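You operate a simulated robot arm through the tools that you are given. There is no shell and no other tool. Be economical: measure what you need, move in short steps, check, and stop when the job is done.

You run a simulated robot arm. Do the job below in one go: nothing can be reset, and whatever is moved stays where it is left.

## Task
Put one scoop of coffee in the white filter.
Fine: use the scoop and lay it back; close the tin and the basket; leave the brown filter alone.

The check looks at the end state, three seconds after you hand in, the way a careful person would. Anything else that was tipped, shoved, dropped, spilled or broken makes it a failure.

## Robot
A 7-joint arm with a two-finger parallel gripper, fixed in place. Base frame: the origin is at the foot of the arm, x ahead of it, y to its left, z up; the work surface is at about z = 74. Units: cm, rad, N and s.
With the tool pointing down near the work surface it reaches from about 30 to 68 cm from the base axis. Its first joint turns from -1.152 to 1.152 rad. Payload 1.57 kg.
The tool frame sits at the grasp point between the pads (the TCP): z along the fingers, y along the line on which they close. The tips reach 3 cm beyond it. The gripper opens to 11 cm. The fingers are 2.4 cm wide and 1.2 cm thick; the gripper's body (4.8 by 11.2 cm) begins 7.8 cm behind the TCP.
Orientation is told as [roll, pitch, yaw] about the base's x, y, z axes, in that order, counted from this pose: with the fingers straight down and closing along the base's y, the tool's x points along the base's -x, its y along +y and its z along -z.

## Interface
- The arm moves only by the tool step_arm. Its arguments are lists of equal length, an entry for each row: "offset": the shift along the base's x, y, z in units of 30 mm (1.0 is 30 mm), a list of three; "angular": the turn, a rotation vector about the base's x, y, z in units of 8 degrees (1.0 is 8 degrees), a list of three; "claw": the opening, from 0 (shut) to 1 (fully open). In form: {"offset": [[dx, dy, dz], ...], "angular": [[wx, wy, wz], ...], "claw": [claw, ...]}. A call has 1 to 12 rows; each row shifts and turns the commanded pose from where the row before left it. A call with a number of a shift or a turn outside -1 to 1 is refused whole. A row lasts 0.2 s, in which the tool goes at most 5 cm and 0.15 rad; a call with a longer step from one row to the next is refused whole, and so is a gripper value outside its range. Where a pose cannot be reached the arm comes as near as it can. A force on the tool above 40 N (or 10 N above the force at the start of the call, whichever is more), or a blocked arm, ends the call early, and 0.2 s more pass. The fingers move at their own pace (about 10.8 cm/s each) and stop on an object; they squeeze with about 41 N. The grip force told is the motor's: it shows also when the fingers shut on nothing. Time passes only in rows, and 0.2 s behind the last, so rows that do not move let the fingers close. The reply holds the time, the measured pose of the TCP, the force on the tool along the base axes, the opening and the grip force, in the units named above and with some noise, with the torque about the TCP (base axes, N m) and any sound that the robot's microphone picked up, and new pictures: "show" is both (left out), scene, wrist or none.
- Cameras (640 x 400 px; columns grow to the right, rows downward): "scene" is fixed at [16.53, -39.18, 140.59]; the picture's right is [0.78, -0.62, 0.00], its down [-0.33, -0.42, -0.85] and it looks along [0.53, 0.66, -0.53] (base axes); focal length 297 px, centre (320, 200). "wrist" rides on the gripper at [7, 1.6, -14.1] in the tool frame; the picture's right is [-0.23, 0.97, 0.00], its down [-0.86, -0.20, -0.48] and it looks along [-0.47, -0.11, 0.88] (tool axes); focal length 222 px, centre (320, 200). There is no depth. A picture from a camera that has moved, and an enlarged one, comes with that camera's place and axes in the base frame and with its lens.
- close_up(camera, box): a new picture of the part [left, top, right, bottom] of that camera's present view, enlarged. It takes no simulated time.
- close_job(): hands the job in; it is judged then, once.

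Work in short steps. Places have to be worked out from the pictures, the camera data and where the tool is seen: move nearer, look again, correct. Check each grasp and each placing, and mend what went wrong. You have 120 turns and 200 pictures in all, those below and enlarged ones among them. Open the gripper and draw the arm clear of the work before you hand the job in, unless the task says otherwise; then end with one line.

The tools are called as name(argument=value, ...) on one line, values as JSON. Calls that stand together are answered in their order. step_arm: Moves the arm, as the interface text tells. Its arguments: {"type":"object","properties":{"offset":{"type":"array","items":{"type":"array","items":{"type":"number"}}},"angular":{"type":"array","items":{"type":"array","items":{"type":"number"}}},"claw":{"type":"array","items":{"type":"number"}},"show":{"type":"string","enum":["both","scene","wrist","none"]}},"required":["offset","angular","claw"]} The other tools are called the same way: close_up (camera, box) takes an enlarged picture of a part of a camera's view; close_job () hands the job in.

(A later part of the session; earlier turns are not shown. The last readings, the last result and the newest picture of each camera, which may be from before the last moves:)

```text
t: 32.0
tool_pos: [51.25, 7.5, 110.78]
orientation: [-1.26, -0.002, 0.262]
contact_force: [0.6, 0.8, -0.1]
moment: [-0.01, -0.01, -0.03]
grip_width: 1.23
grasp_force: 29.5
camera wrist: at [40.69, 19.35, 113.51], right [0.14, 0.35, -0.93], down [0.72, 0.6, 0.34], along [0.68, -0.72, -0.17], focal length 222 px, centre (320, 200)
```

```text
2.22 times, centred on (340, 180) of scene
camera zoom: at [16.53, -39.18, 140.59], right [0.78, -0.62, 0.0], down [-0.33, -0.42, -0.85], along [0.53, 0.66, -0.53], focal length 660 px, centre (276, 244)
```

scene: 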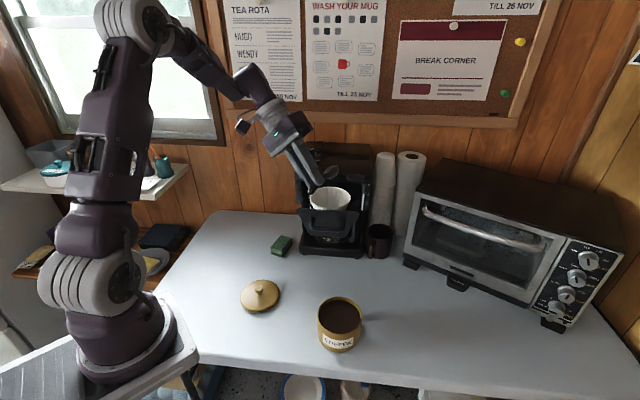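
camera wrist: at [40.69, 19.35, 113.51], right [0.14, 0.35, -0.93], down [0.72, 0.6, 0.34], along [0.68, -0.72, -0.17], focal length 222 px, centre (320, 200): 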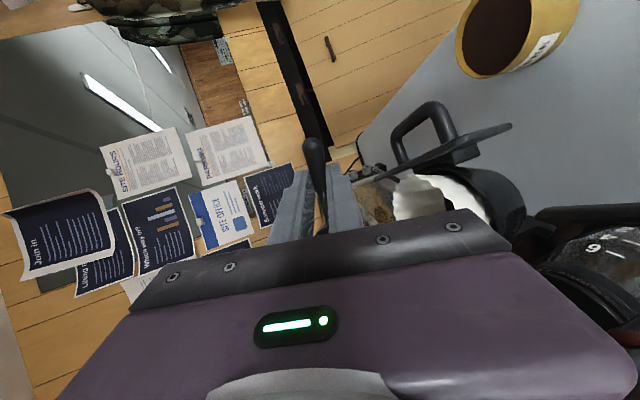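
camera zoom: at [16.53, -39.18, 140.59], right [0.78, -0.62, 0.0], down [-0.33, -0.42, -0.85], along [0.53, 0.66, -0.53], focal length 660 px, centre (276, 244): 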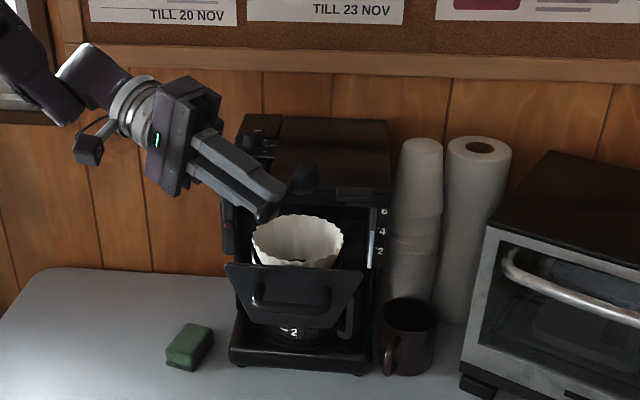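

No contact and well clear of the machine. I'll continue to about 112° to empty the bowl and wait a moment.

step_arm(offset=[[0, 0, 0], [0, 0, 0], [0, 0, 0], [0, 0, 0], [0, 0, 0], [0, 0, 0], [0, 0, 0], [0, 0, 0]], angular=[[-0.966, -0.259, 0], [-0.966, -0.259, 0], [-0.966, -0.259, 0], [-0.966, -0.259, 0], [-0.966, -0.259, 0], [0, 0, 0], [0, 0, 0], [0, 0, 0]], claw=[0, 0, 0, 0, 0, 0, 0, 0], show="wrist")

close_up(camera="scene", box=[250, 120, 410, 270])

```text
t: 33.8
tool_pos: [51.18, 7.48, 110.93]
orientation: [-1.957, 0.0, 0.262]
contact_force: [0.1, -0.4, 0.6]
moment: [-0.01, -0.02, 0.0]
grip_width: 1.24
grasp_force: 29.6
camera wrist: at [41.09, 17.93, 103.97], right [0.31, -0.29, -0.9], down [0.69, 0.72, 0.01], along [0.65, -0.63, 0.43], focal length 222 px, centre (320, 200)
```

wrist: 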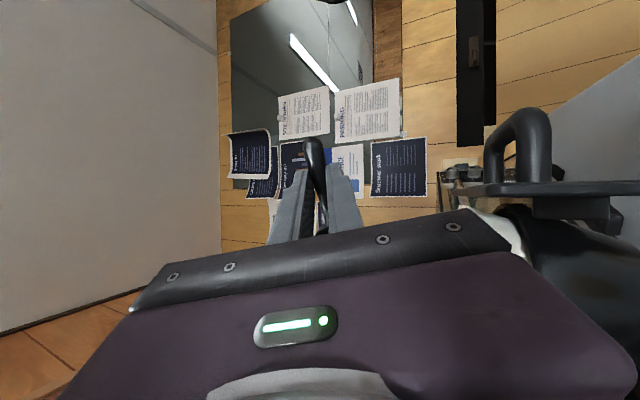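

```text
2.67 times, centred on (330, 195) of scene
camera zoom: at [16.53, -39.18, 140.59], right [0.78, -0.62, 0.0], down [-0.33, -0.42, -0.85], along [0.53, 0.66, -0.53], focal length 793 px, centre (293, 213)
```

zoom: 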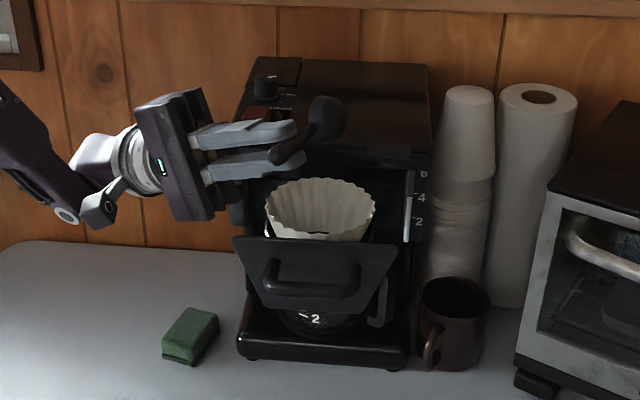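

The bowl is inverted over the filter with no spill seen outside. I'll roll back to level, raise it slightly, and inspect the bowl and filter.

step_arm(offset=[[0, 0, 0], [0, 0, 0], [0, 0, 0], [0, 0, 0], [0, 0, 0], [0, 0, 0], [0, 0, 0], [0, 0, 0], [0, 0, 0], [0, 0, 0], [0, 0, 0], [0, 0, 0]], angular=[[0.966, 0.259, 0], [0.966, 0.259, 0], [0.966, 0.259, 0], [0.966, 0.259, 0], [0.966, 0.259, 0], [0.966, 0.259, 0], [0.966, 0.259, 0], [0.966, 0.259, 0], [0.966, 0.259, 0], [0.966, 0.259, 0], [0.966, 0.259, 0], [0.966, 0.259, 0]], claw=[0, 0, 0, 0, 0, 0, 0, 0, 0, 0, 0, 0], show="none")

step_arm(offset=[[0, 0, 0], [0, 0, 0], [-0.6, -0.8, 0], [-0.6, -0.8, 0], [-0.6, -0.8, 0], [-0.6, -0.8, 0], [0, -0.6, 0], [0, 0, 0]], angular=[[0.966, 0.259, 0], [0.966, 0.259, 0], [0, 0, 0], [0, 0, 0], [0, 0, 0], [0, 0, 0], [0, 0, 0], [0, 0, 0]], claw=[0, 0, 0, 0, 0, 0, 0, 0])

close_up(camera="scene", box=[250, 120, 410, 270])

```text
t: 36.4
tool_pos: [51.2, 7.44, 110.86]
orientation: [-0.278, -0.002, 0.261]
contact_force: [-0.6, 0.1, -0.5]
moment: [0.04, 0.01, -0.03]
grip_width: 1.25
grasp_force: 29.5
```

```text
t: 38.2
tool_pos: [43.85, -4.03, 110.66]
orientation: [0.001, 0.0, 0.262]
contact_force: [-0.5, 0.1, -1.1]
moment: [-0.03, 0.02, -0.01]
grip_width: 1.23
grasp_force: 29.7
camera wrist: at [36.65, -4.05, 124.79], right [-0.03, 1.0, 0.0], down [0.88, 0.03, 0.48], along [0.48, 0.02, -0.88], focal length 222 px, centre (320, 200)
```

scene: 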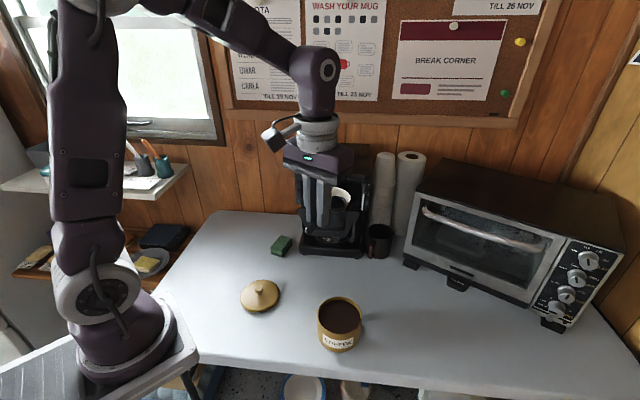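
wrist: 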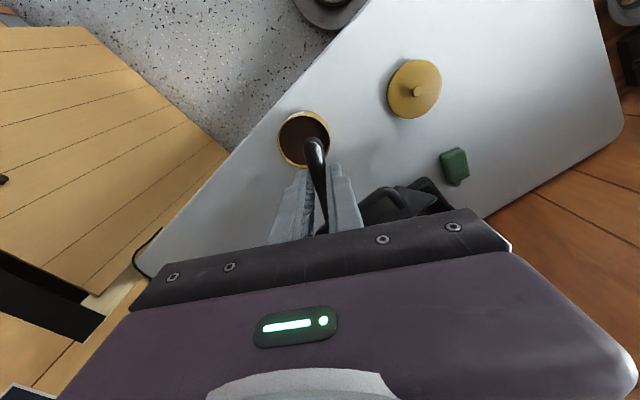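

```text
2.67 times, centred on (330, 195) of scene
camera zoom: at [16.53, -39.19, 140.59], right [0.78, -0.62, 0.0], down [-0.33, -0.42, -0.85], along [0.53, 0.66, -0.53], focal length 793 px, centre (293, 213)
```

zoom: 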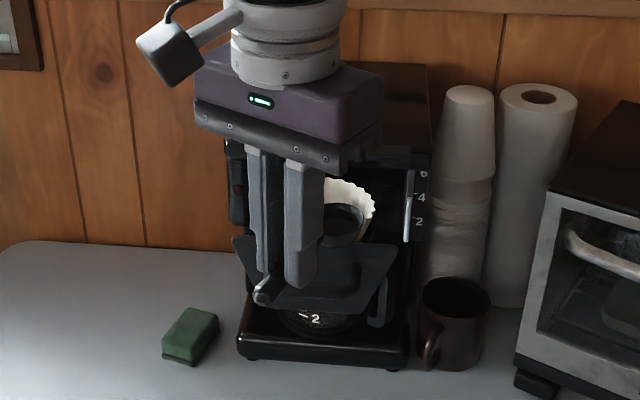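

The bowl is empty. I'll carry the scoop back over its original spot and restore its yaw.

step_arm(offset=[[-0.48, 0.41, -0.5], [-0.48, 0.41, -0.5], [-0.48, 0.41, -0.5], [-0.48, 0.41, -0.8], [-0.48, 0.41, -1], [-0.473, 0.403, -1], [0, 0, -1], [0, 0, -1], [0, 0, -1], [0, 0, -1], [0, 0, -1], [0, 0, 0]], angular=[[0, 0, -0.947], [0, 0, -0.947], [0, 0, -0.947], [0, 0, -0.947], [0, 0, -0.947], [0, 0, -0.947], [0, 0, 0], [0, 0, 0], [0, 0, 0], [0, 0, 0], [0, 0, 0], [0, 0, 0]], claw=[0, 0, 0, 0, 0, 0, 0, 0, 0, 0, 0, 0])

close_up(camera="scene", box=[280, 120, 440, 270])

```text
t: 40.8
tool_pos: [35.44, 3.44, 82.94]
orientation: [0.0, 0.002, -0.531]
contact_force: [-0.4, 0.0, -0.2]
moment: [-0.01, 0.01, 0.04]
grip_width: 1.24
grasp_force: 29.7
camera wrist: at [30.09, 8.53, 97.05], right [0.69, 0.72, 0.0], down [0.64, -0.61, 0.48], along [0.35, -0.33, -0.88], focal length 222 px, centre (320, 200)
```

scene: 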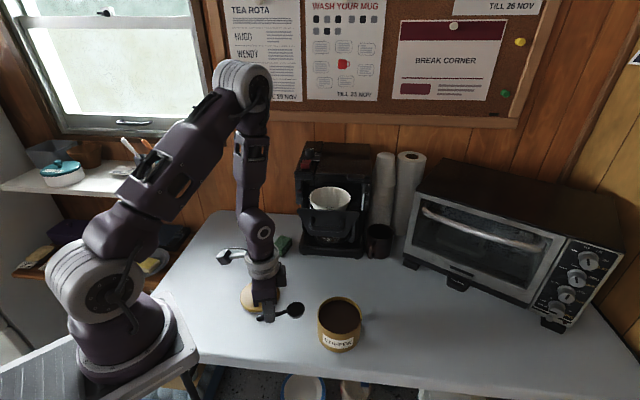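
wrist: 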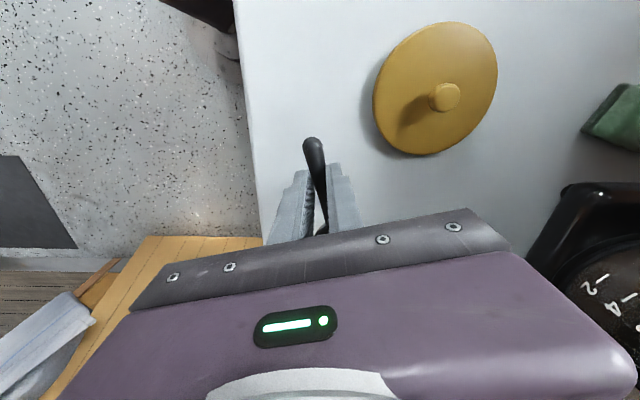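

```text
2.67 times, centred on (360, 195) of scene
camera zoom: at [16.53, -39.18, 140.59], right [0.78, -0.62, 0.0], down [-0.33, -0.42, -0.85], along [0.53, 0.66, -0.53], focal length 793 px, centre (213, 213)
```

zoom: 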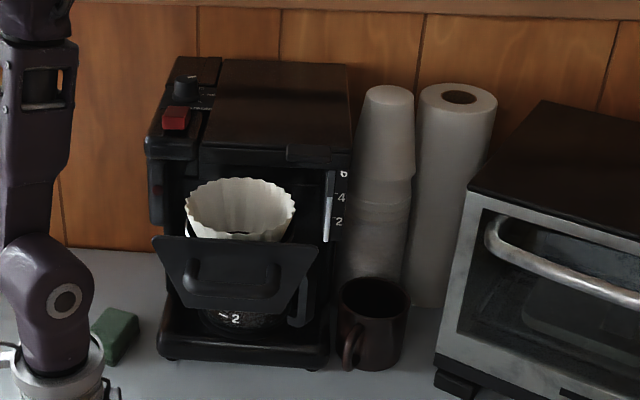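

A dark heap shows in the filter. Now I'll lower the scoop to its original grasp height, slowly at the end.

step_arm(offset=[[-0.07, -0.04, -0.7], [0, 0, -0.5], [0, 0, -0.3], [0, 0, -0.13], [0, 0, -0.05], [0, 0, 0]], angular=[[0, 0, 0], [0, 0, 0], [0, 0, 0], [0, 0, 0], [0, 0, 0], [0, 0, 0]], claw=[0, 0, 0, 0, 0, 0], show="none")

close_up(camera="scene", box=[230, 270, 350, 360])

```text
t: 42.2
tool_pos: [35.1, 3.37, 77.85]
orientation: [-0.002, -0.001, -0.533]
contact_force: [0.9, -0.3, 7.7]
moment: [0.07, 0.15, 0.02]
grip_width: 1.23
grasp_force: 29.7
```

```text
4.44 times, centred on (290, 315) of scene
camera zoom: at [16.53, -39.19, 140.59], right [0.78, -0.62, 0.0], down [-0.33, -0.42, -0.85], along [0.53, 0.66, -0.53], focal length 1321 px, centre (453, -311)
```

zoom: 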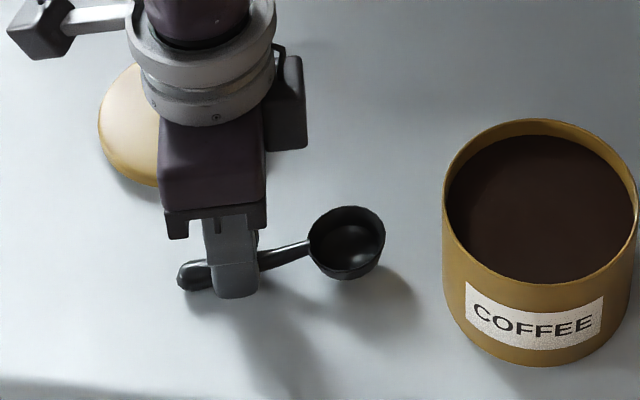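

Scoop has slid about 0.5 cm back in the grip and is touching (7.7 N). I'll lift slightly, shift forward 0.5 cm to restore its place, set down, and release.

step_arm(offset=[[0, 0, 0.15], [0.15, -0.09, 0], [0, 0, -0.1], [0, 0, -0.05], [0, 0, 0], [0, 0, 0], [0, 0, 0], [0, 0, 0]], angular=[[0, 0, 0], [0, 0, 0], [0, 0, 0], [0, 0, 0], [0, 0, 0], [0, 0, 0], [0, 0, 0], [0, 0, 0]], claw=[0, 0, 0, 0, 0.15, 0.2, 0.35, 0.35], show="none")

close_up(camera="scene", box=[230, 270, 350, 360])

```text
t: 44.0
tool_pos: [35.58, 3.13, 77.79]
orientation: [-0.001, 0.001, -0.532]
contact_force: [-0.7, -0.8, -0.2]
moment: [0.01, 0.01, 0.01]
grip_width: 3.87
grasp_force: 0.1
```

```text
4.44 times, centred on (290, 315) of scene
camera zoom: at [16.53, -39.18, 140.59], right [0.78, -0.62, 0.0], down [-0.33, -0.42, -0.85], along [0.53, 0.66, -0.53], focal length 1321 px, centre (453, -311)
```

zoom: 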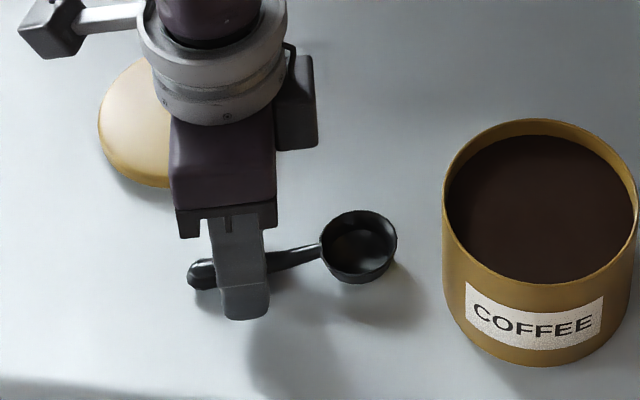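

The scoop is back at its original place. I'll rise, turn back to yaw 0 and move over the lid knob.

step_arm(offset=[[0, 0, 0.5], [0, 0, 1], [0, 0, 1], [0, 0, 1], [0, 0.6, 0.7], [0.21, 0.85, 0], [0.21, 0.85, 0], [0.21, 0.85, 0], [0.2, 0.75, 0], [0, 0, 0]], angular=[[0, 0, 0], [0, 0, 0], [0, 0, 0], [0, 0, 0], [0, 0, 0.81], [0, 0, 1], [0, 0, 1], [0, 0, 1], [0, 0, 0], [0, 0, 0]], claw=[0.35, 0.35, 0.35, 0.4, 0.45, 0.45, 0.45, 0.45, 0.45, 0.45])

```text
t: 46.2
tool_pos: [38.1, 14.8, 90.62]
orientation: [0.0, 0.001, 0.0]
contact_force: [0.3, 0.2, -0.2]
moment: [0.01, 0.01, 0.0]
grip_width: 4.95
grasp_force: 0.1
camera wrist: at [30.9, 16.58, 104.69], right [0.23, 0.97, 0.0], down [0.86, -0.2, 0.48], along [0.47, -0.11, -0.88], focal length 222 px, centre (320, 200)
```

scene: 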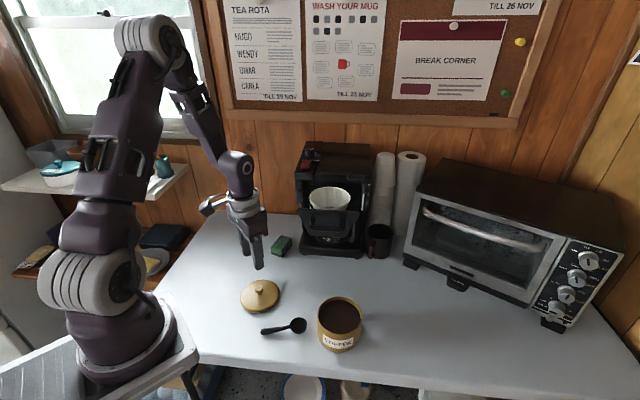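
wrist: 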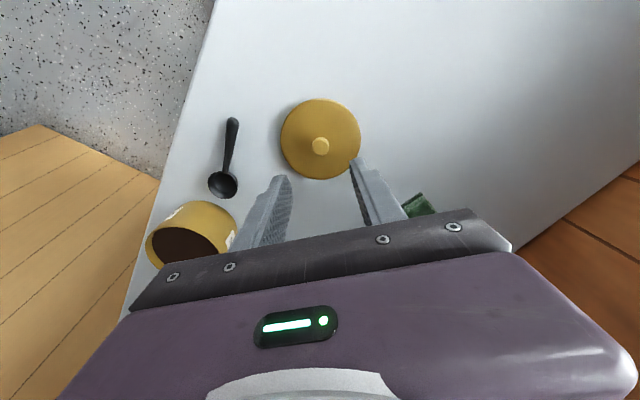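

The knob is centred below. I'll descend to z≈79 and grip.

step_arm(offset=[[0, 0, -1], [0, 0, -1], [0, 0, -1], [0, 0, -0.6], [0, 0, -0.25], [0, 0, 0], [0, 0, 0], [0, 0, 0], [0, 0, 0]], angular=[[0, 0, 0], [0, 0, 0], [0, 0, 0], [0, 0, 0], [0, 0, 0], [0, 0, 0], [0, 0, 0], [0, 0, 0], [0, 0, 0]], claw=[0.45, 0.45, 0.45, 0.45, 0.45, 0.45, 0, 0, 0], show="none")

step_arm(offset=[[0, 0, 0.3], [0, 0, 1], [0, 0, 1], [0, 0, 1], [0, 0, 1], [0, 0, 0.8], [0, 0, 0]], angular=[[0, 0, 0], [0, 0, 0], [0, 0, 0], [0, 0, 0], [0, 0, 0], [0, 0, 0], [0, 0, 0]], claw=[0, 0, 0, 0, 0, 0, 0])

```text
t: 48.2
tool_pos: [37.97, 14.95, 78.9]
orientation: [0.001, 0.0, 0.0]
contact_force: [0.7, 0.0, -0.3]
moment: [-0.02, 0.03, 0.0]
grip_width: 2.0
grasp_force: 33.7
```

```text
t: 49.8
tool_pos: [38.1, 14.93, 94.38]
orientation: [0.0, 0.0, -0.001]
contact_force: [-0.3, -0.8, 0.6]
moment: [0.02, -0.03, -0.02]
grip_width: 2.0
grasp_force: 33.8
camera wrist: at [31.0, 16.73, 108.45], right [0.23, 0.97, 0.0], down [0.85, -0.2, 0.48], along [0.47, -0.11, -0.88], focal length 222 px, centre (320, 200)
```

scene: 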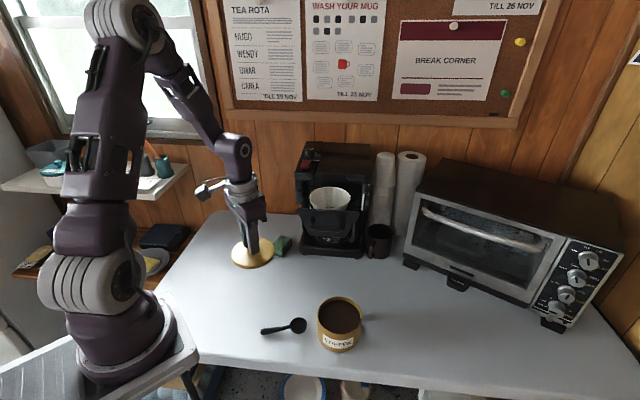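
wrist: 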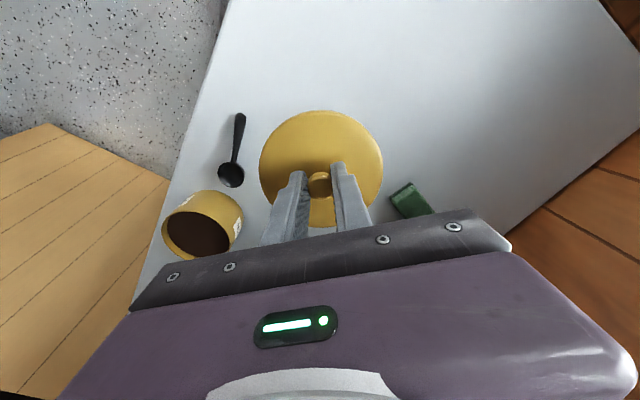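

Lid is lifted. I'll carry it back above the tin along the reverse path.

step_arm(offset=[[0, -0.9, 0], [0, -0.95, 0], [0, -0.95, 0], [0.3, -0.95, 0], [0.6, -0.95, 0], [0.8, -0.9, 0], [0.8, -0.9, 0], [0.68, -0.75, -0.3], [0, 0, -0.7], [0, 0, -0.5], [0, 0, 0]], angular=[[0, 0, 0], [0, 0, 0], [0, 0, 0], [0, 0, 0], [0, 0, 0], [0, 0, 0], [0, 0, 0], [0, 0, 0], [0, 0, 0], [0, 0, 0], [0, 0, 0]], claw=[0, 0, 0, 0, 0, 0, 0, 0, 0, 0, 0], show="wrist")

close_up(camera="scene", box=[280, 240, 400, 360])

```text
t: 52.2
tool_pos: [47.72, -7.03, 89.69]
orientation: [0.0, 0.0, 0.0]
contact_force: [0.2, -0.4, -0.3]
moment: [-0.02, -0.02, 0.0]
grip_width: 1.98
grasp_force: 34.0
camera wrist: at [40.47, -5.24, 103.81], right [0.23, 0.97, 0.0], down [0.85, -0.2, 0.48], along [0.47, -0.11, -0.88], focal length 222 px, centre (320, 200)
```

wrist: 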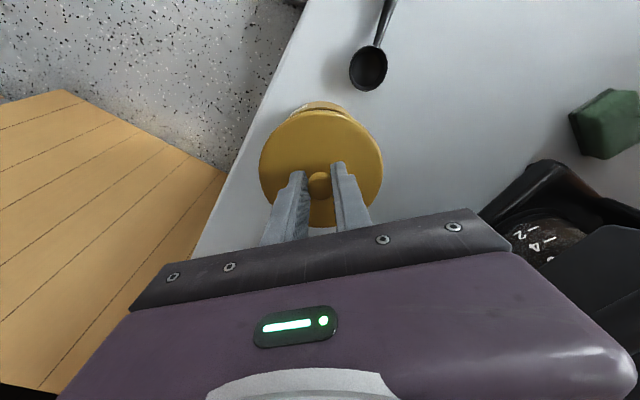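

```text
3.33 times, centred on (340, 300) of scene
camera zoom: at [16.53, -39.18, 140.59], right [0.78, -0.62, 0.0], down [-0.33, -0.42, -0.85], along [0.53, 0.66, -0.53], focal length 991 px, centre (253, -133)
```

zoom: 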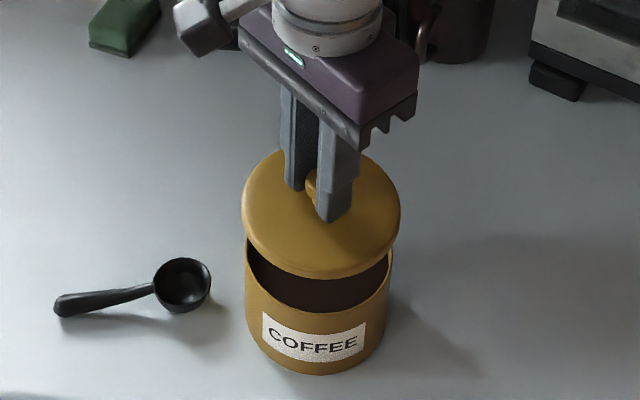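

The lid is aligned over the tin as before. I'll lower it gently to z≈85.9.

step_arm(offset=[[-0.02, 0.03, -0.6], [0, 0, -0.35], [0, 0, -0.15], [0, 0, -0.1], [0, 0, -0.08], [0, 0, 0]], angular=[[0, 0, 0], [0, 0, 0], [0, 0, 0], [0, 0, 0], [0, 0, 0], [0, 0, 0]], claw=[0, 0, 0, 0, 0, 0], show="none")

close_up(camera="scene", box=[280, 240, 400, 360])

```text
t: 53.6
tool_pos: [47.49, -6.8, 85.81]
orientation: [-0.001, 0.0, 0.0]
contact_force: [-0.4, 0.0, -0.2]
moment: [0.01, 0.01, 0.03]
grip_width: 1.98
grasp_force: 33.4
```

```text
3.33 times, centred on (340, 300) of scene
camera zoom: at [16.53, -39.18, 140.59], right [0.78, -0.62, 0.0], down [-0.33, -0.42, -0.85], along [0.53, 0.66, -0.53], focal length 991 px, centre (253, -133)
```

zoom: 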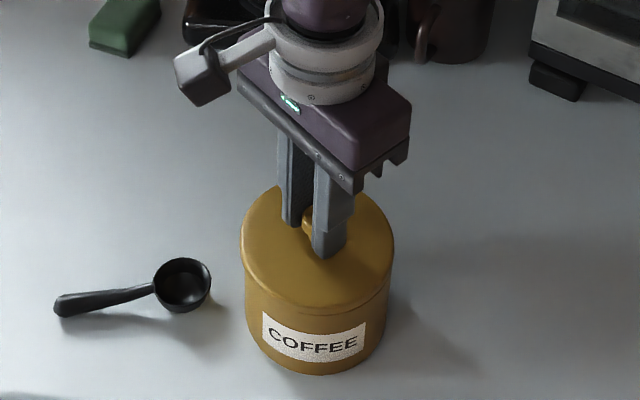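

It looks seated but I feel no contact yet. I'll press down a little and nudge +x by 0.15 cm to match the original grip place.

step_arm(offset=[[0.05, -0.02, 0], [0, 0, -0.06], [0, 0, -0.06], [0, 0, 0]], angular=[[0, 0, 0], [0, 0, 0], [0, 0, 0], [0, 0, 0]], claw=[0, 0, 0, 0], show="none")

```text
t: 54.6
tool_pos: [47.61, -6.98, 85.55]
orientation: [0.0, -0.001, -0.002]
contact_force: [-10.6, -6.1, 27.4]
moment: [-0.17, 0.13, -0.1]
grip_width: 1.96
grasp_force: 33.4
heard: snap
```

A snap was heard and contact is firm, so the lid is on. I'll ease up, release, rise, and check.

step_arm(offset=[[0, 0, 0.08], [0, 0, 0], [0, 0, 0], [0, 0, 0.5], [0, 0, 1], [0, 0, 1], [0, 0, 0]], angular=[[0, 0, 0], [0, 0, 0], [0, 0, 0], [0, 0, 0], [0, 0, 0], [0, 0, 0], [0, 0, 0]], claw=[0, 0.4, 0.4, 0.4, 0.4, 0.4, 0.4], show="wrist")

close_up(camera="scene", box=[280, 240, 400, 360])

```text
t: 56.2
tool_pos: [47.72, -6.97, 93.08]
orientation: [0.0, 0.0, -0.001]
contact_force: [-1.1, -0.3, 0.2]
moment: [0.01, 0.0, -0.01]
grip_width: 4.4
grasp_force: 0.0
camera wrist: at [40.58, -5.33, 107.3], right [0.23, 0.97, 0.0], down [0.86, -0.2, 0.48], along [0.47, -0.11, -0.88], focal length 222 px, centre (320, 200)
```

wrist: 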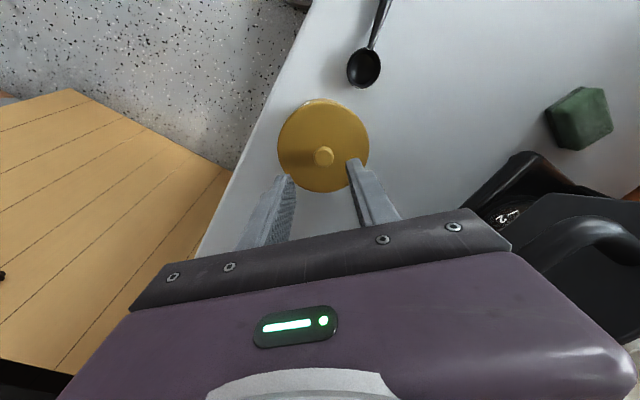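

```text
3.33 times, centred on (340, 300) of scene
camera zoom: at [16.53, -39.18, 140.59], right [0.78, -0.62, 0.0], down [-0.33, -0.42, -0.85], along [0.53, 0.66, -0.53], focal length 991 px, centre (253, -133)
```

zoom: 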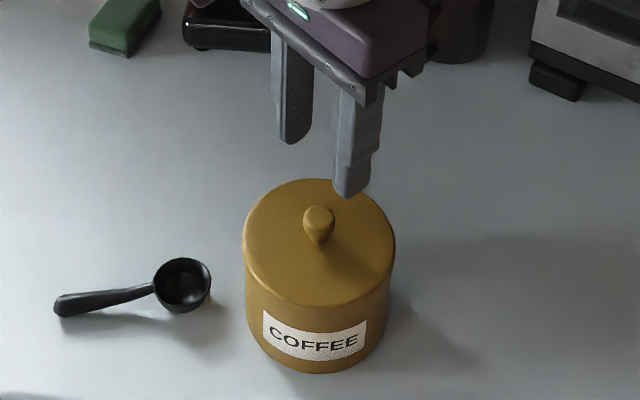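

The tin is closed and unmoved. Next I'll rise to inspect the coffee in the filter before closing the basket.

step_arm(offset=[[0, 0, 1], [0, 0, 1], [0, 0, 1], [0, 0, 1], [0, 0, 1], [0, 0, 1], [0, 0, 1], [0.5, 0.1, 1], [0.5, 0.1, 1], [0.5, 0.1, 1], [0, 0, 0]], angular=[[0, 0, 0], [0, 0, 0], [0, 0, 0], [0, 0, 0], [0, 0, 0], [0, 0, 0], [0, 0, 0], [0, 0, 0], [0, 0, 0], [0, 0, 0], [0, 0, 0]], claw=[0.4, 0, 0, 0, 0, 0, 0, 0, 0, 0, 0], show="none")

close_up(camera="wrist", box=[310, 50, 530, 220])

```text
t: 58.6
tool_pos: [52.06, -6.03, 123.21]
orientation: [0.0, 0.002, 0.0]
contact_force: [0.2, 1.1, -0.2]
moment: [0.02, 0.04, -0.02]
grip_width: 0.02
grasp_force: 21.3
```

```text
2.35 times, centred on (420, 135) of wrist
camera zoom: at [45.01, -4.29, 137.32], right [0.23, 0.97, 0.0], down [0.86, -0.2, 0.48], along [0.47, -0.11, -0.88], focal length 523 px, centre (85, 353)
```

zoom: 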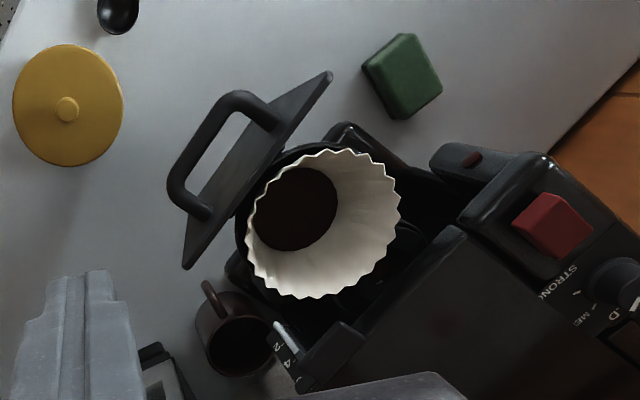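

Coffee sits neatly in the white filter, nothing around it. The basket is a drawer whose panel is parallel to the housing front, about 7.4 cm out along (0.7, 0.7). I'll bring the closed fingers outside the handle bar (centre about (51.2, 2.4, 98)) at yaw 45°.

step_arm(offset=[[-0.25, 0.31, 0], [-0.25, 0.31, 0], [-0.25, 0.31, -0.5], [-0.25, 0.31, -1], [-0.22, 0.31, -1], [0, 0.32, -1], [0, 0, -1], [0, 0, -1], [0, 0, -1], [0, 0, -0.5], [0, 0, 0]], angular=[[0, 0, 1], [0, 0, 1], [0, 0, 1], [0, 0, 1], [0, 0, 1], [0, 0, 0.63], [0, 0, 0], [0, 0, 0], [0, 0, 0], [0, 0, 0], [0, 0, 0]], claw=[0, 0, 0, 0, 0, 0, 0, 0, 0, 0, 0])

close_up(camera="scene", box=[270, 120, 430, 270])

```text
t: 61.0
tool_pos: [48.55, -0.46, 102.31]
orientation: [0.001, 0.001, 0.785]
contact_force: [-0.2, 0.1, 0.0]
moment: [0.01, 0.0, 0.03]
grip_width: 0.0
grasp_force: 21.3
camera wrist: at [42.32, -4.19, 116.43], right [-0.53, 0.85, 0.0], down [0.75, 0.46, 0.48], along [0.41, 0.25, -0.88], focal length 222 px, centre (320, 200)
```

scene: 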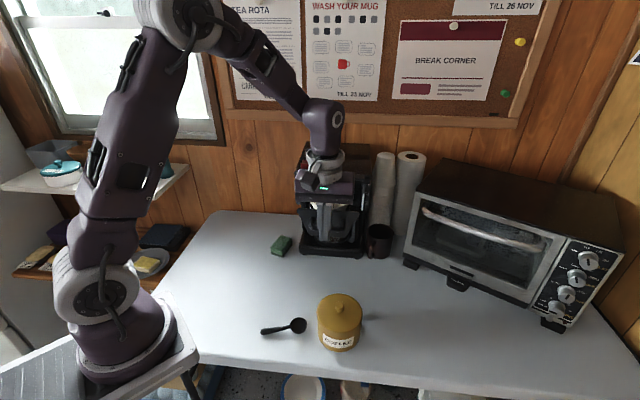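
wrist: 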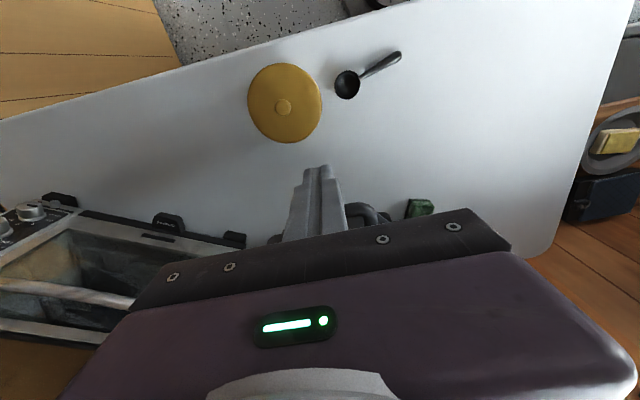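

```text
2.67 times, centred on (350, 195) of scene
camera zoom: at [16.53, -39.18, 140.59], right [0.78, -0.62, 0.0], down [-0.33, -0.42, -0.85], along [0.53, 0.66, -0.53], focal length 793 px, centre (240, 213)
```

zoom: 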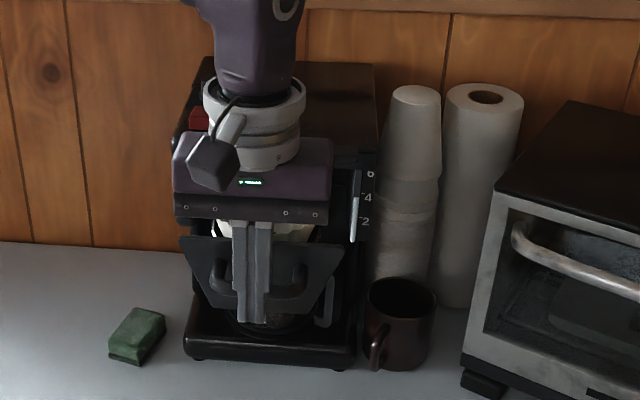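

Fingers are centred in front of the bar. I'll lower to z≈99.3 and push slowly along (0.7, 0.7).

step_arm(offset=[[0, 0, -0.5], [0, 0, -0.5], [0, 0, 0], [0.2, 0.2, 0], [0.2, 0.2, 0], [0.2, 0.2, 0], [0.2, 0.2, 0], [0, 0, 0]], angular=[[0, 0, 0], [0, 0, 0], [0, 0, 0], [0, 0, 0], [0, 0, 0], [0, 0, 0], [0, 0, 0], [0, 0, 0]], claw=[0, 0, 0, 0, 0, 0, 0, 0], show="none")

close_up(camera="scene", box=[270, 120, 430, 270])

```text
t: 62.8
tool_pos: [50.96, 1.91, 99.36]
orientation: [-0.001, -0.001, 0.786]
contact_force: [-0.8, -1.0, 0.1]
moment: [0.02, 0.03, 0.03]
grip_width: 0.01
grasp_force: 21.6
```

```text
2.67 times, centred on (350, 195) of scene
camera zoom: at [16.53, -39.19, 140.59], right [0.78, -0.62, 0.0], down [-0.33, -0.42, -0.85], along [0.53, 0.66, -0.53], focal length 793 px, centre (240, 213)
```

zoom: 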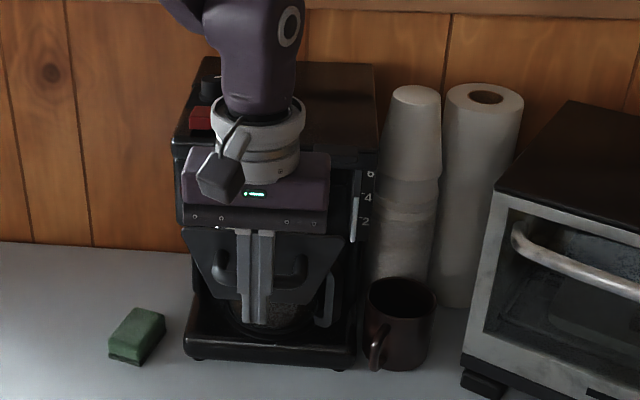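

The bar is in contact and the panel has begun to move with about 1 N. I'll continue pushing.

step_arm(offset=[[0.2, 0.2, 0], [0.2, 0.2, 0], [0.2, 0.2, 0], [0.2, 0.2, 0], [0.2, 0.2, 0], [0.2, 0.2, 0], [0, 0, 0]], angular=[[0, 0, 0], [0, 0, 0], [0, 0, 0], [0, 0, 0], [0, 0, 0], [0, 0, 0], [0, 0, 0]], claw=[0, 0, 0, 0, 0, 0, 0], show="none")

close_up(camera="scene", box=[270, 120, 430, 270])

```text
t: 64.4
tool_pos: [54.52, 5.52, 99.34]
orientation: [-0.001, -0.001, 0.786]
contact_force: [0.6, -0.2, -0.2]
moment: [0.0, 0.01, -0.01]
grip_width: 0.0
grasp_force: 21.3
```

```text
2.67 times, centred on (350, 195) of scene
camera zoom: at [16.53, -39.18, 140.59], right [0.78, -0.62, 0.0], down [-0.33, -0.42, -0.85], along [0.53, 0.66, -0.53], focal length 793 px, centre (240, 213)
```

zoom: 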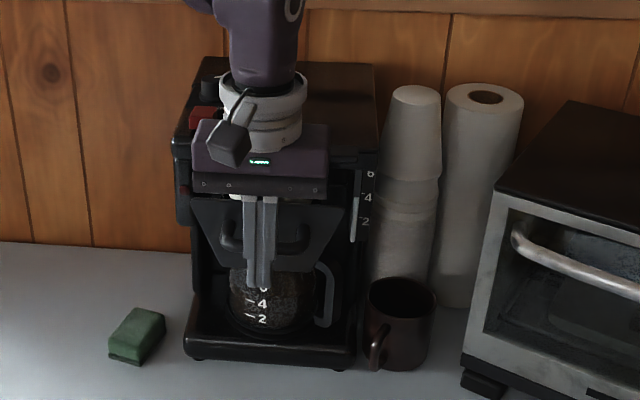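

The drawer slides freely. I'll continue in small steps until it stops.

step_arm(offset=[[0.12, 0.12, 0], [0.12, 0.12, 0], [0.1, 0.1, 0], [0.1, 0.1, 0], [0.08, 0.08, 0], [0.08, 0.08, 0], [0, 0, 0]], angular=[[0, 0, 0], [0, 0, 0], [0, 0, 0], [0, 0, 0], [0, 0, 0], [0, 0, 0], [0, 0, 0]], claw=[0, 0, 0, 0, 0, 0, 0], show="wrist")

close_up(camera="scene", box=[270, 120, 430, 270])

```text
t: 66.0
tool_pos: [56.41, 7.43, 99.19]
orientation: [0.001, 0.0, 0.786]
contact_force: [-0.1, 0.2, -1.1]
moment: [0.0, 0.03, 0.01]
grip_width: 0.01
grasp_force: 21.1
camera wrist: at [50.18, 3.7, 113.33], right [-0.53, 0.85, 0.0], down [0.75, 0.46, 0.48], along [0.41, 0.25, -0.88], focal length 222 px, centre (320, 200)
```

wrist: 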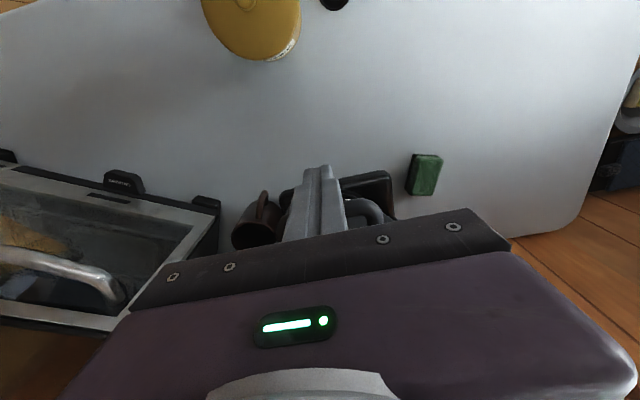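

```text
2.67 times, centred on (350, 195) of scene
camera zoom: at [16.53, -39.18, 140.59], right [0.78, -0.62, 0.0], down [-0.33, -0.42, -0.85], along [0.53, 0.66, -0.53], focal length 793 px, centre (240, 213)
```

zoom: 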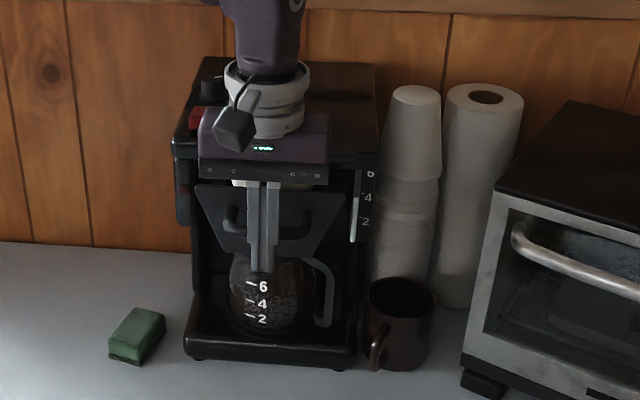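

Still no stop, but the gripper body is getting near the housing overhang. I'll back off to see how far in the panel is before pushing more.

step_arm(offset=[[-0.7, -0.7, 0], [-0.7, -0.7, 0], [-0.7, -0.7, 0], [-0.5, -0.9, 0], [-0.3, -1, 0], [0, -1, 0], [0, -1, 0], [0, 0, 0]], angular=[[0, 0, 0], [0, 0, 0], [0, 0, 0], [0, 0, 0], [0, 0, 0], [0, 0, 0], [0, 0, 0], [0, 0, 0]], claw=[0, 0, 0, 0, 0, 0, 0, 0], show="scene")

close_up(camera="scene", box=[270, 120, 430, 270])

```text
t: 67.8
tool_pos: [47.46, -10.54, 99.37]
orientation: [-0.001, 0.001, 0.784]
contact_force: [-1.0, -1.0, 0.3]
moment: [-0.03, 0.01, 0.0]
grip_width: 0.01
grasp_force: 21.1
```

scene: 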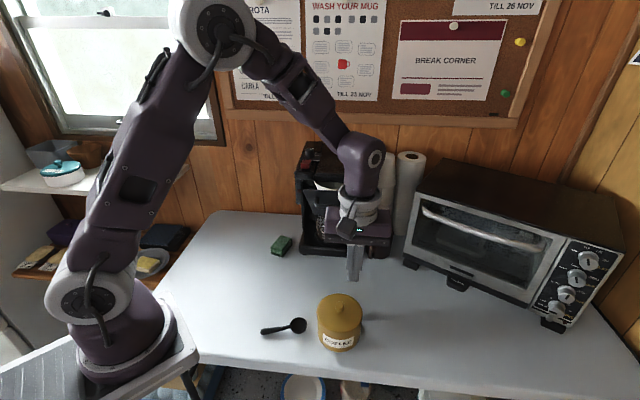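

```text
2.67 times, centred on (350, 195) of scene
camera zoom: at [16.53, -39.19, 140.59], right [0.78, -0.62, 0.0], down [-0.33, -0.42, -0.85], along [0.53, 0.66, -0.53], focal length 793 px, centre (240, 213)
```

zoom: 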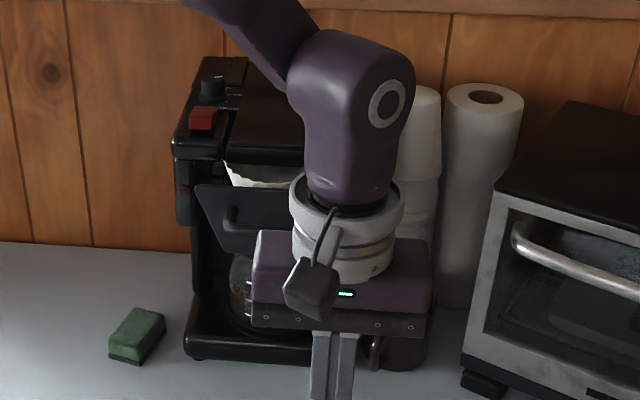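

I'll move the hand aside for a clear view, and tilt the tool about 35° so the fingers point toward the drawer with the body leaning back.

step_arm(offset=[[-0.9, 0.3, 0], [-0.9, 0.3, 0], [-0.9, 0.3, 0], [-0.5, 0.3, 0], [0, 0, 0], [0, 0, 0]], angular=[[0, 0, 0], [0.707, -0.707, 0], [0.707, -0.707, 0], [0.707, -0.707, 0], [0.707, -0.707, 0], [0.283, -0.283, 0]], claw=[0, 0, 0, 0, 0, 0], show="scene")

close_up(camera="scene", box=[270, 120, 430, 270])

```text
t: 69.2
tool_pos: [37.88, -7.18, 99.34]
orientation: [-0.001, -0.617, 0.783]
contact_force: [0.9, -0.2, -0.3]
moment: [0.02, -0.02, 0.01]
grip_width: 0.01
grasp_force: 21.5
```

scene: 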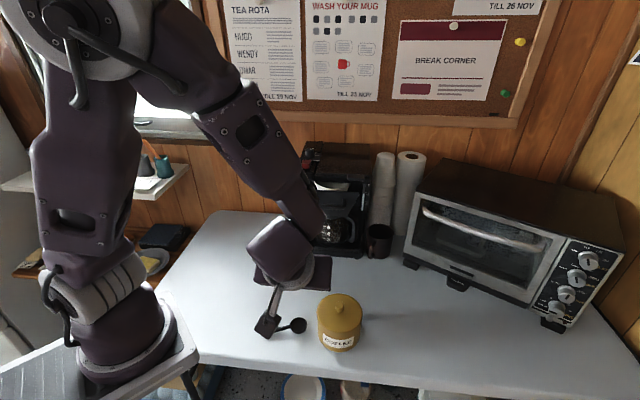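

```text
2.67 times, centred on (350, 195) of scene
camera zoom: at [16.53, -39.18, 140.59], right [0.78, -0.62, 0.0], down [-0.33, -0.42, -0.85], along [0.53, 0.66, -0.53], focal length 793 px, centre (240, 213)
```

zoom: 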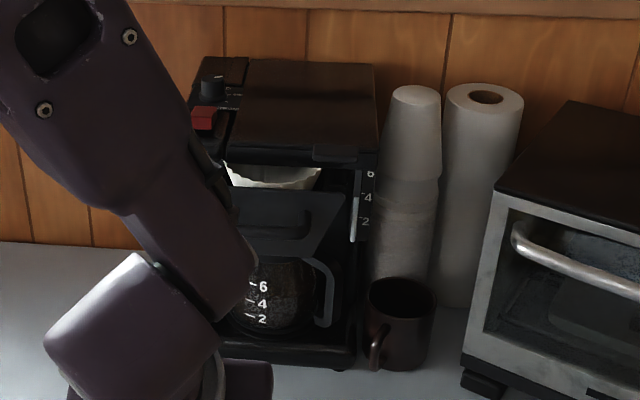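

The drawer is about two-thirds in: the panel still stands a few cm before the housing slab. I'll reduce the tilt to about 19° and return in front of the bar.

step_arm(offset=[[0.9, 0.69, 0], [0.9, 0.69, 0], [0.9, 0.69, 0], [0.9, 0.69, 0], [0.9, 0.69, 0], [0.9, 0.69, 0], [0, 0, 0]], angular=[[-0.707, 0.707, 0], [-0.707, 0.707, 0], [0, 0, 0], [0, 0, 0], [0, 0, 0], [0, 0, 0], [0, 0, 0]], claw=[0, 0, 0, 0, 0, 0, 0], show="none")

close_up(camera="scene", box=[270, 120, 430, 270])

```text
t: 70.8
tool_pos: [54.26, 5.34, 99.39]
orientation: [0.001, -0.335, 0.784]
contact_force: [0.3, 0.6, 0.3]
moment: [-0.03, -0.01, 0.03]
grip_width: 0.0
grasp_force: 21.8
```

```text
2.67 times, centred on (350, 195) of scene
camera zoom: at [16.53, -39.18, 140.59], right [0.78, -0.62, 0.0], down [-0.33, -0.42, -0.85], along [0.53, 0.66, -0.53], focal length 793 px, centre (240, 213)
```

zoom: 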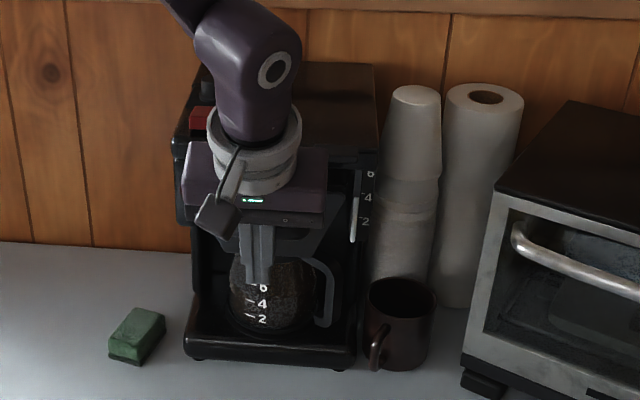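

Back in position. I'll push in small steps.

step_arm(offset=[[0.16, 0.16, -0.1], [0.16, 0.16, 0], [0.16, 0.16, 0], [0.14, 0.14, 0], [0.14, 0.14, 0], [0.14, 0.14, 0], [0.14, 0.14, 0], [0, 0, 0]], angular=[[0, 0, 0], [0, 0, 0], [0, 0, 0], [0, 0, 0], [0, 0, 0], [0, 0, 0], [0, 0, 0], [0, 0, 0]], claw=[0, 0, 0, 0, 0, 0, 0, 0], show="none")

close_up(camera="scene", box=[270, 120, 430, 270])

```text
t: 72.6
tool_pos: [57.54, 8.56, 98.98]
orientation: [0.0, -0.336, 0.785]
contact_force: [0.3, -0.8, -0.4]
moment: [-0.02, 0.03, 0.02]
grip_width: 0.01
grasp_force: 21.6
```

```text
2.67 times, centred on (350, 195) of scene
camera zoom: at [16.53, -39.18, 140.59], right [0.78, -0.62, 0.0], down [-0.33, -0.42, -0.85], along [0.53, 0.66, -0.53], focal length 793 px, centre (240, 213)
```

zoom: 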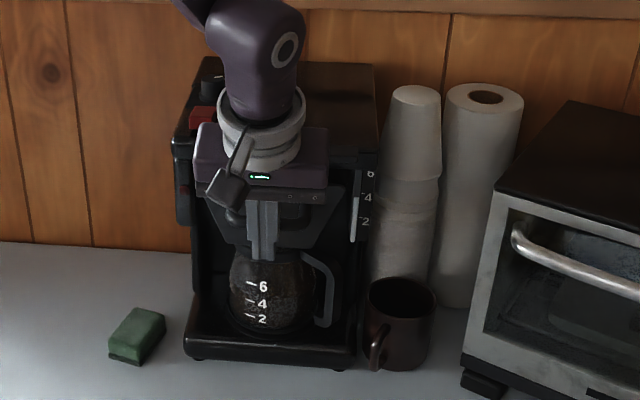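

The panel moves freely. I'll continue in finer steps.

step_arm(offset=[[0.12, 0.12, 0], [0.12, 0.12, 0], [0.1, 0.1, 0], [0.1, 0.1, 0], [0.1, 0.1, 0], [0.1, 0.1, 0], [0, 0, 0]], angular=[[0, 0, 0], [0, 0, 0], [0, 0, 0], [0, 0, 0], [0, 0, 0], [0, 0, 0], [0, 0, 0]], claw=[0, 0, 0, 0, 0, 0, 0], show="none")

close_up(camera="scene", box=[270, 120, 430, 270])

```text
t: 74.2
tool_pos: [59.28, 10.38, 98.87]
orientation: [0.001, -0.336, 0.785]
contact_force: [-0.8, -0.3, -0.7]
moment: [0.02, -0.02, 0.02]
grip_width: 0.01
grasp_force: 21.2
```

```text
2.67 times, centred on (350, 195) of scene
camera zoom: at [16.53, -39.18, 140.59], right [0.78, -0.62, 0.0], down [-0.33, -0.42, -0.85], along [0.53, 0.66, -0.53], focal length 793 px, centre (240, 213)
```

zoom: 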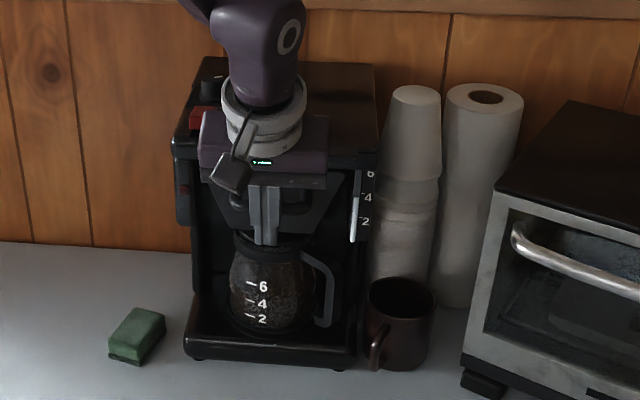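

Almost there. More fine steps, watching the force for the stop.

step_arm(offset=[[0.06, 0.06, 0], [0.06, 0.06, 0], [0.06, 0.06, 0], [0.06, 0.06, 0], [0.06, 0.06, 0], [0.06, 0.06, 0], [0.06, 0.06, 0], [0, 0, 0]], angular=[[0, 0, 0], [0, 0, 0], [0, 0, 0], [0, 0, 0], [0, 0, 0], [0, 0, 0], [0, 0, 0], [0, 0, 0]], claw=[0, 0, 0, 0, 0, 0, 0, 0], show="none")

close_up(camera="scene", box=[270, 120, 430, 270])

```text
t: 75.2
tool_pos: [59.48, 10.61, 98.6]
orientation: [0.005, -0.32, 0.778]
contact_force: [-3.8, -4.8, -2.5]
moment: [-0.04, -0.03, 0.0]
grip_width: 0.02
grasp_force: 21.5
stopped in row 4: the force on the tool passed its limit at 44 N (the readings are from after the stop); the commanded pose is now the measured one
```

```text
2.67 times, centred on (350, 195) of scene
camera zoom: at [16.53, -39.2, 140.58], right [0.78, -0.62, 0.0], down [-0.33, -0.42, -0.85], along [0.53, 0.66, -0.53], focal length 793 px, centre (240, 213)
```

zoom: 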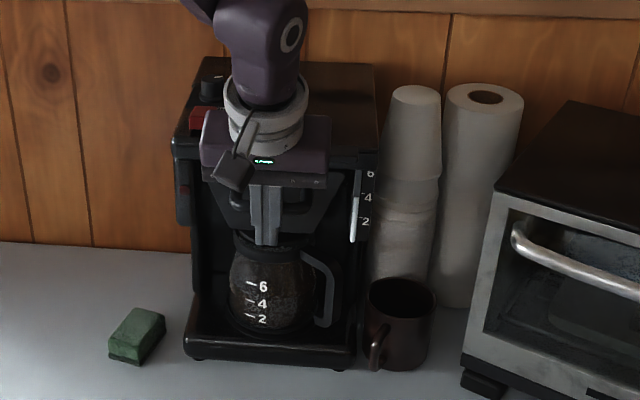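

A stop was reached (44 N). I'll back off and check whether the drawer is fully closed.

step_arm(offset=[[-0.3, -0.3, 0], [-0.8, -0.8, 0], [-0.9, -0.9, 0], [-0.9, -0.9, 0], [-1, -0.9, 0], [-1, -0.5, 0], [-1, 0, 0], [-1, 0, 0], [0, 0, 0]], angular=[[0, 0, 0], [0, 0, 0], [0, 0, 0], [-0.707, 0.707, 0], [-0.707, 0.707, 0], [-0.27, 0.27, 0], [0, 0, 0], [0, 0, 0], [0, 0, 0]], claw=[0, 0, 0, 0, 0, 0, 0, 0, 0], show="scene")

close_up(camera="scene", box=[280, 130, 400, 270])

```text
t: 77.2
tool_pos: [38.88, -2.23, 98.56]
orientation: [0.004, 0.009, 0.782]
contact_force: [0.5, -0.2, 0.2]
moment: [-0.02, 0.02, 0.03]
grip_width: 0.0
grasp_force: 21.1
```

scene: 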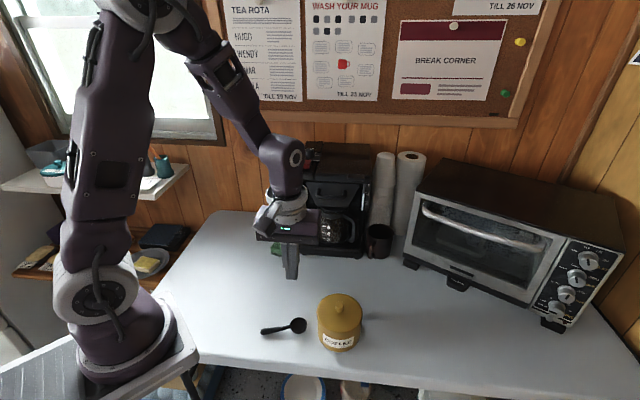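

```text
2.86 times, centred on (340, 200) of scene
camera zoom: at [16.53, -39.18, 140.59], right [0.78, -0.62, 0.0], down [-0.33, -0.42, -0.85], along [0.53, 0.66, -0.53], focal length 849 px, centre (263, 200)
```

zoom: 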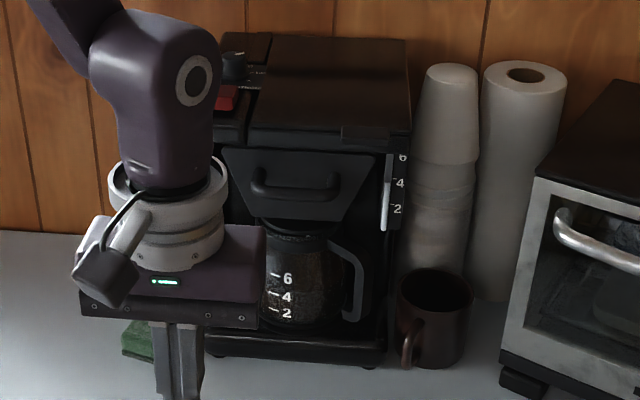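

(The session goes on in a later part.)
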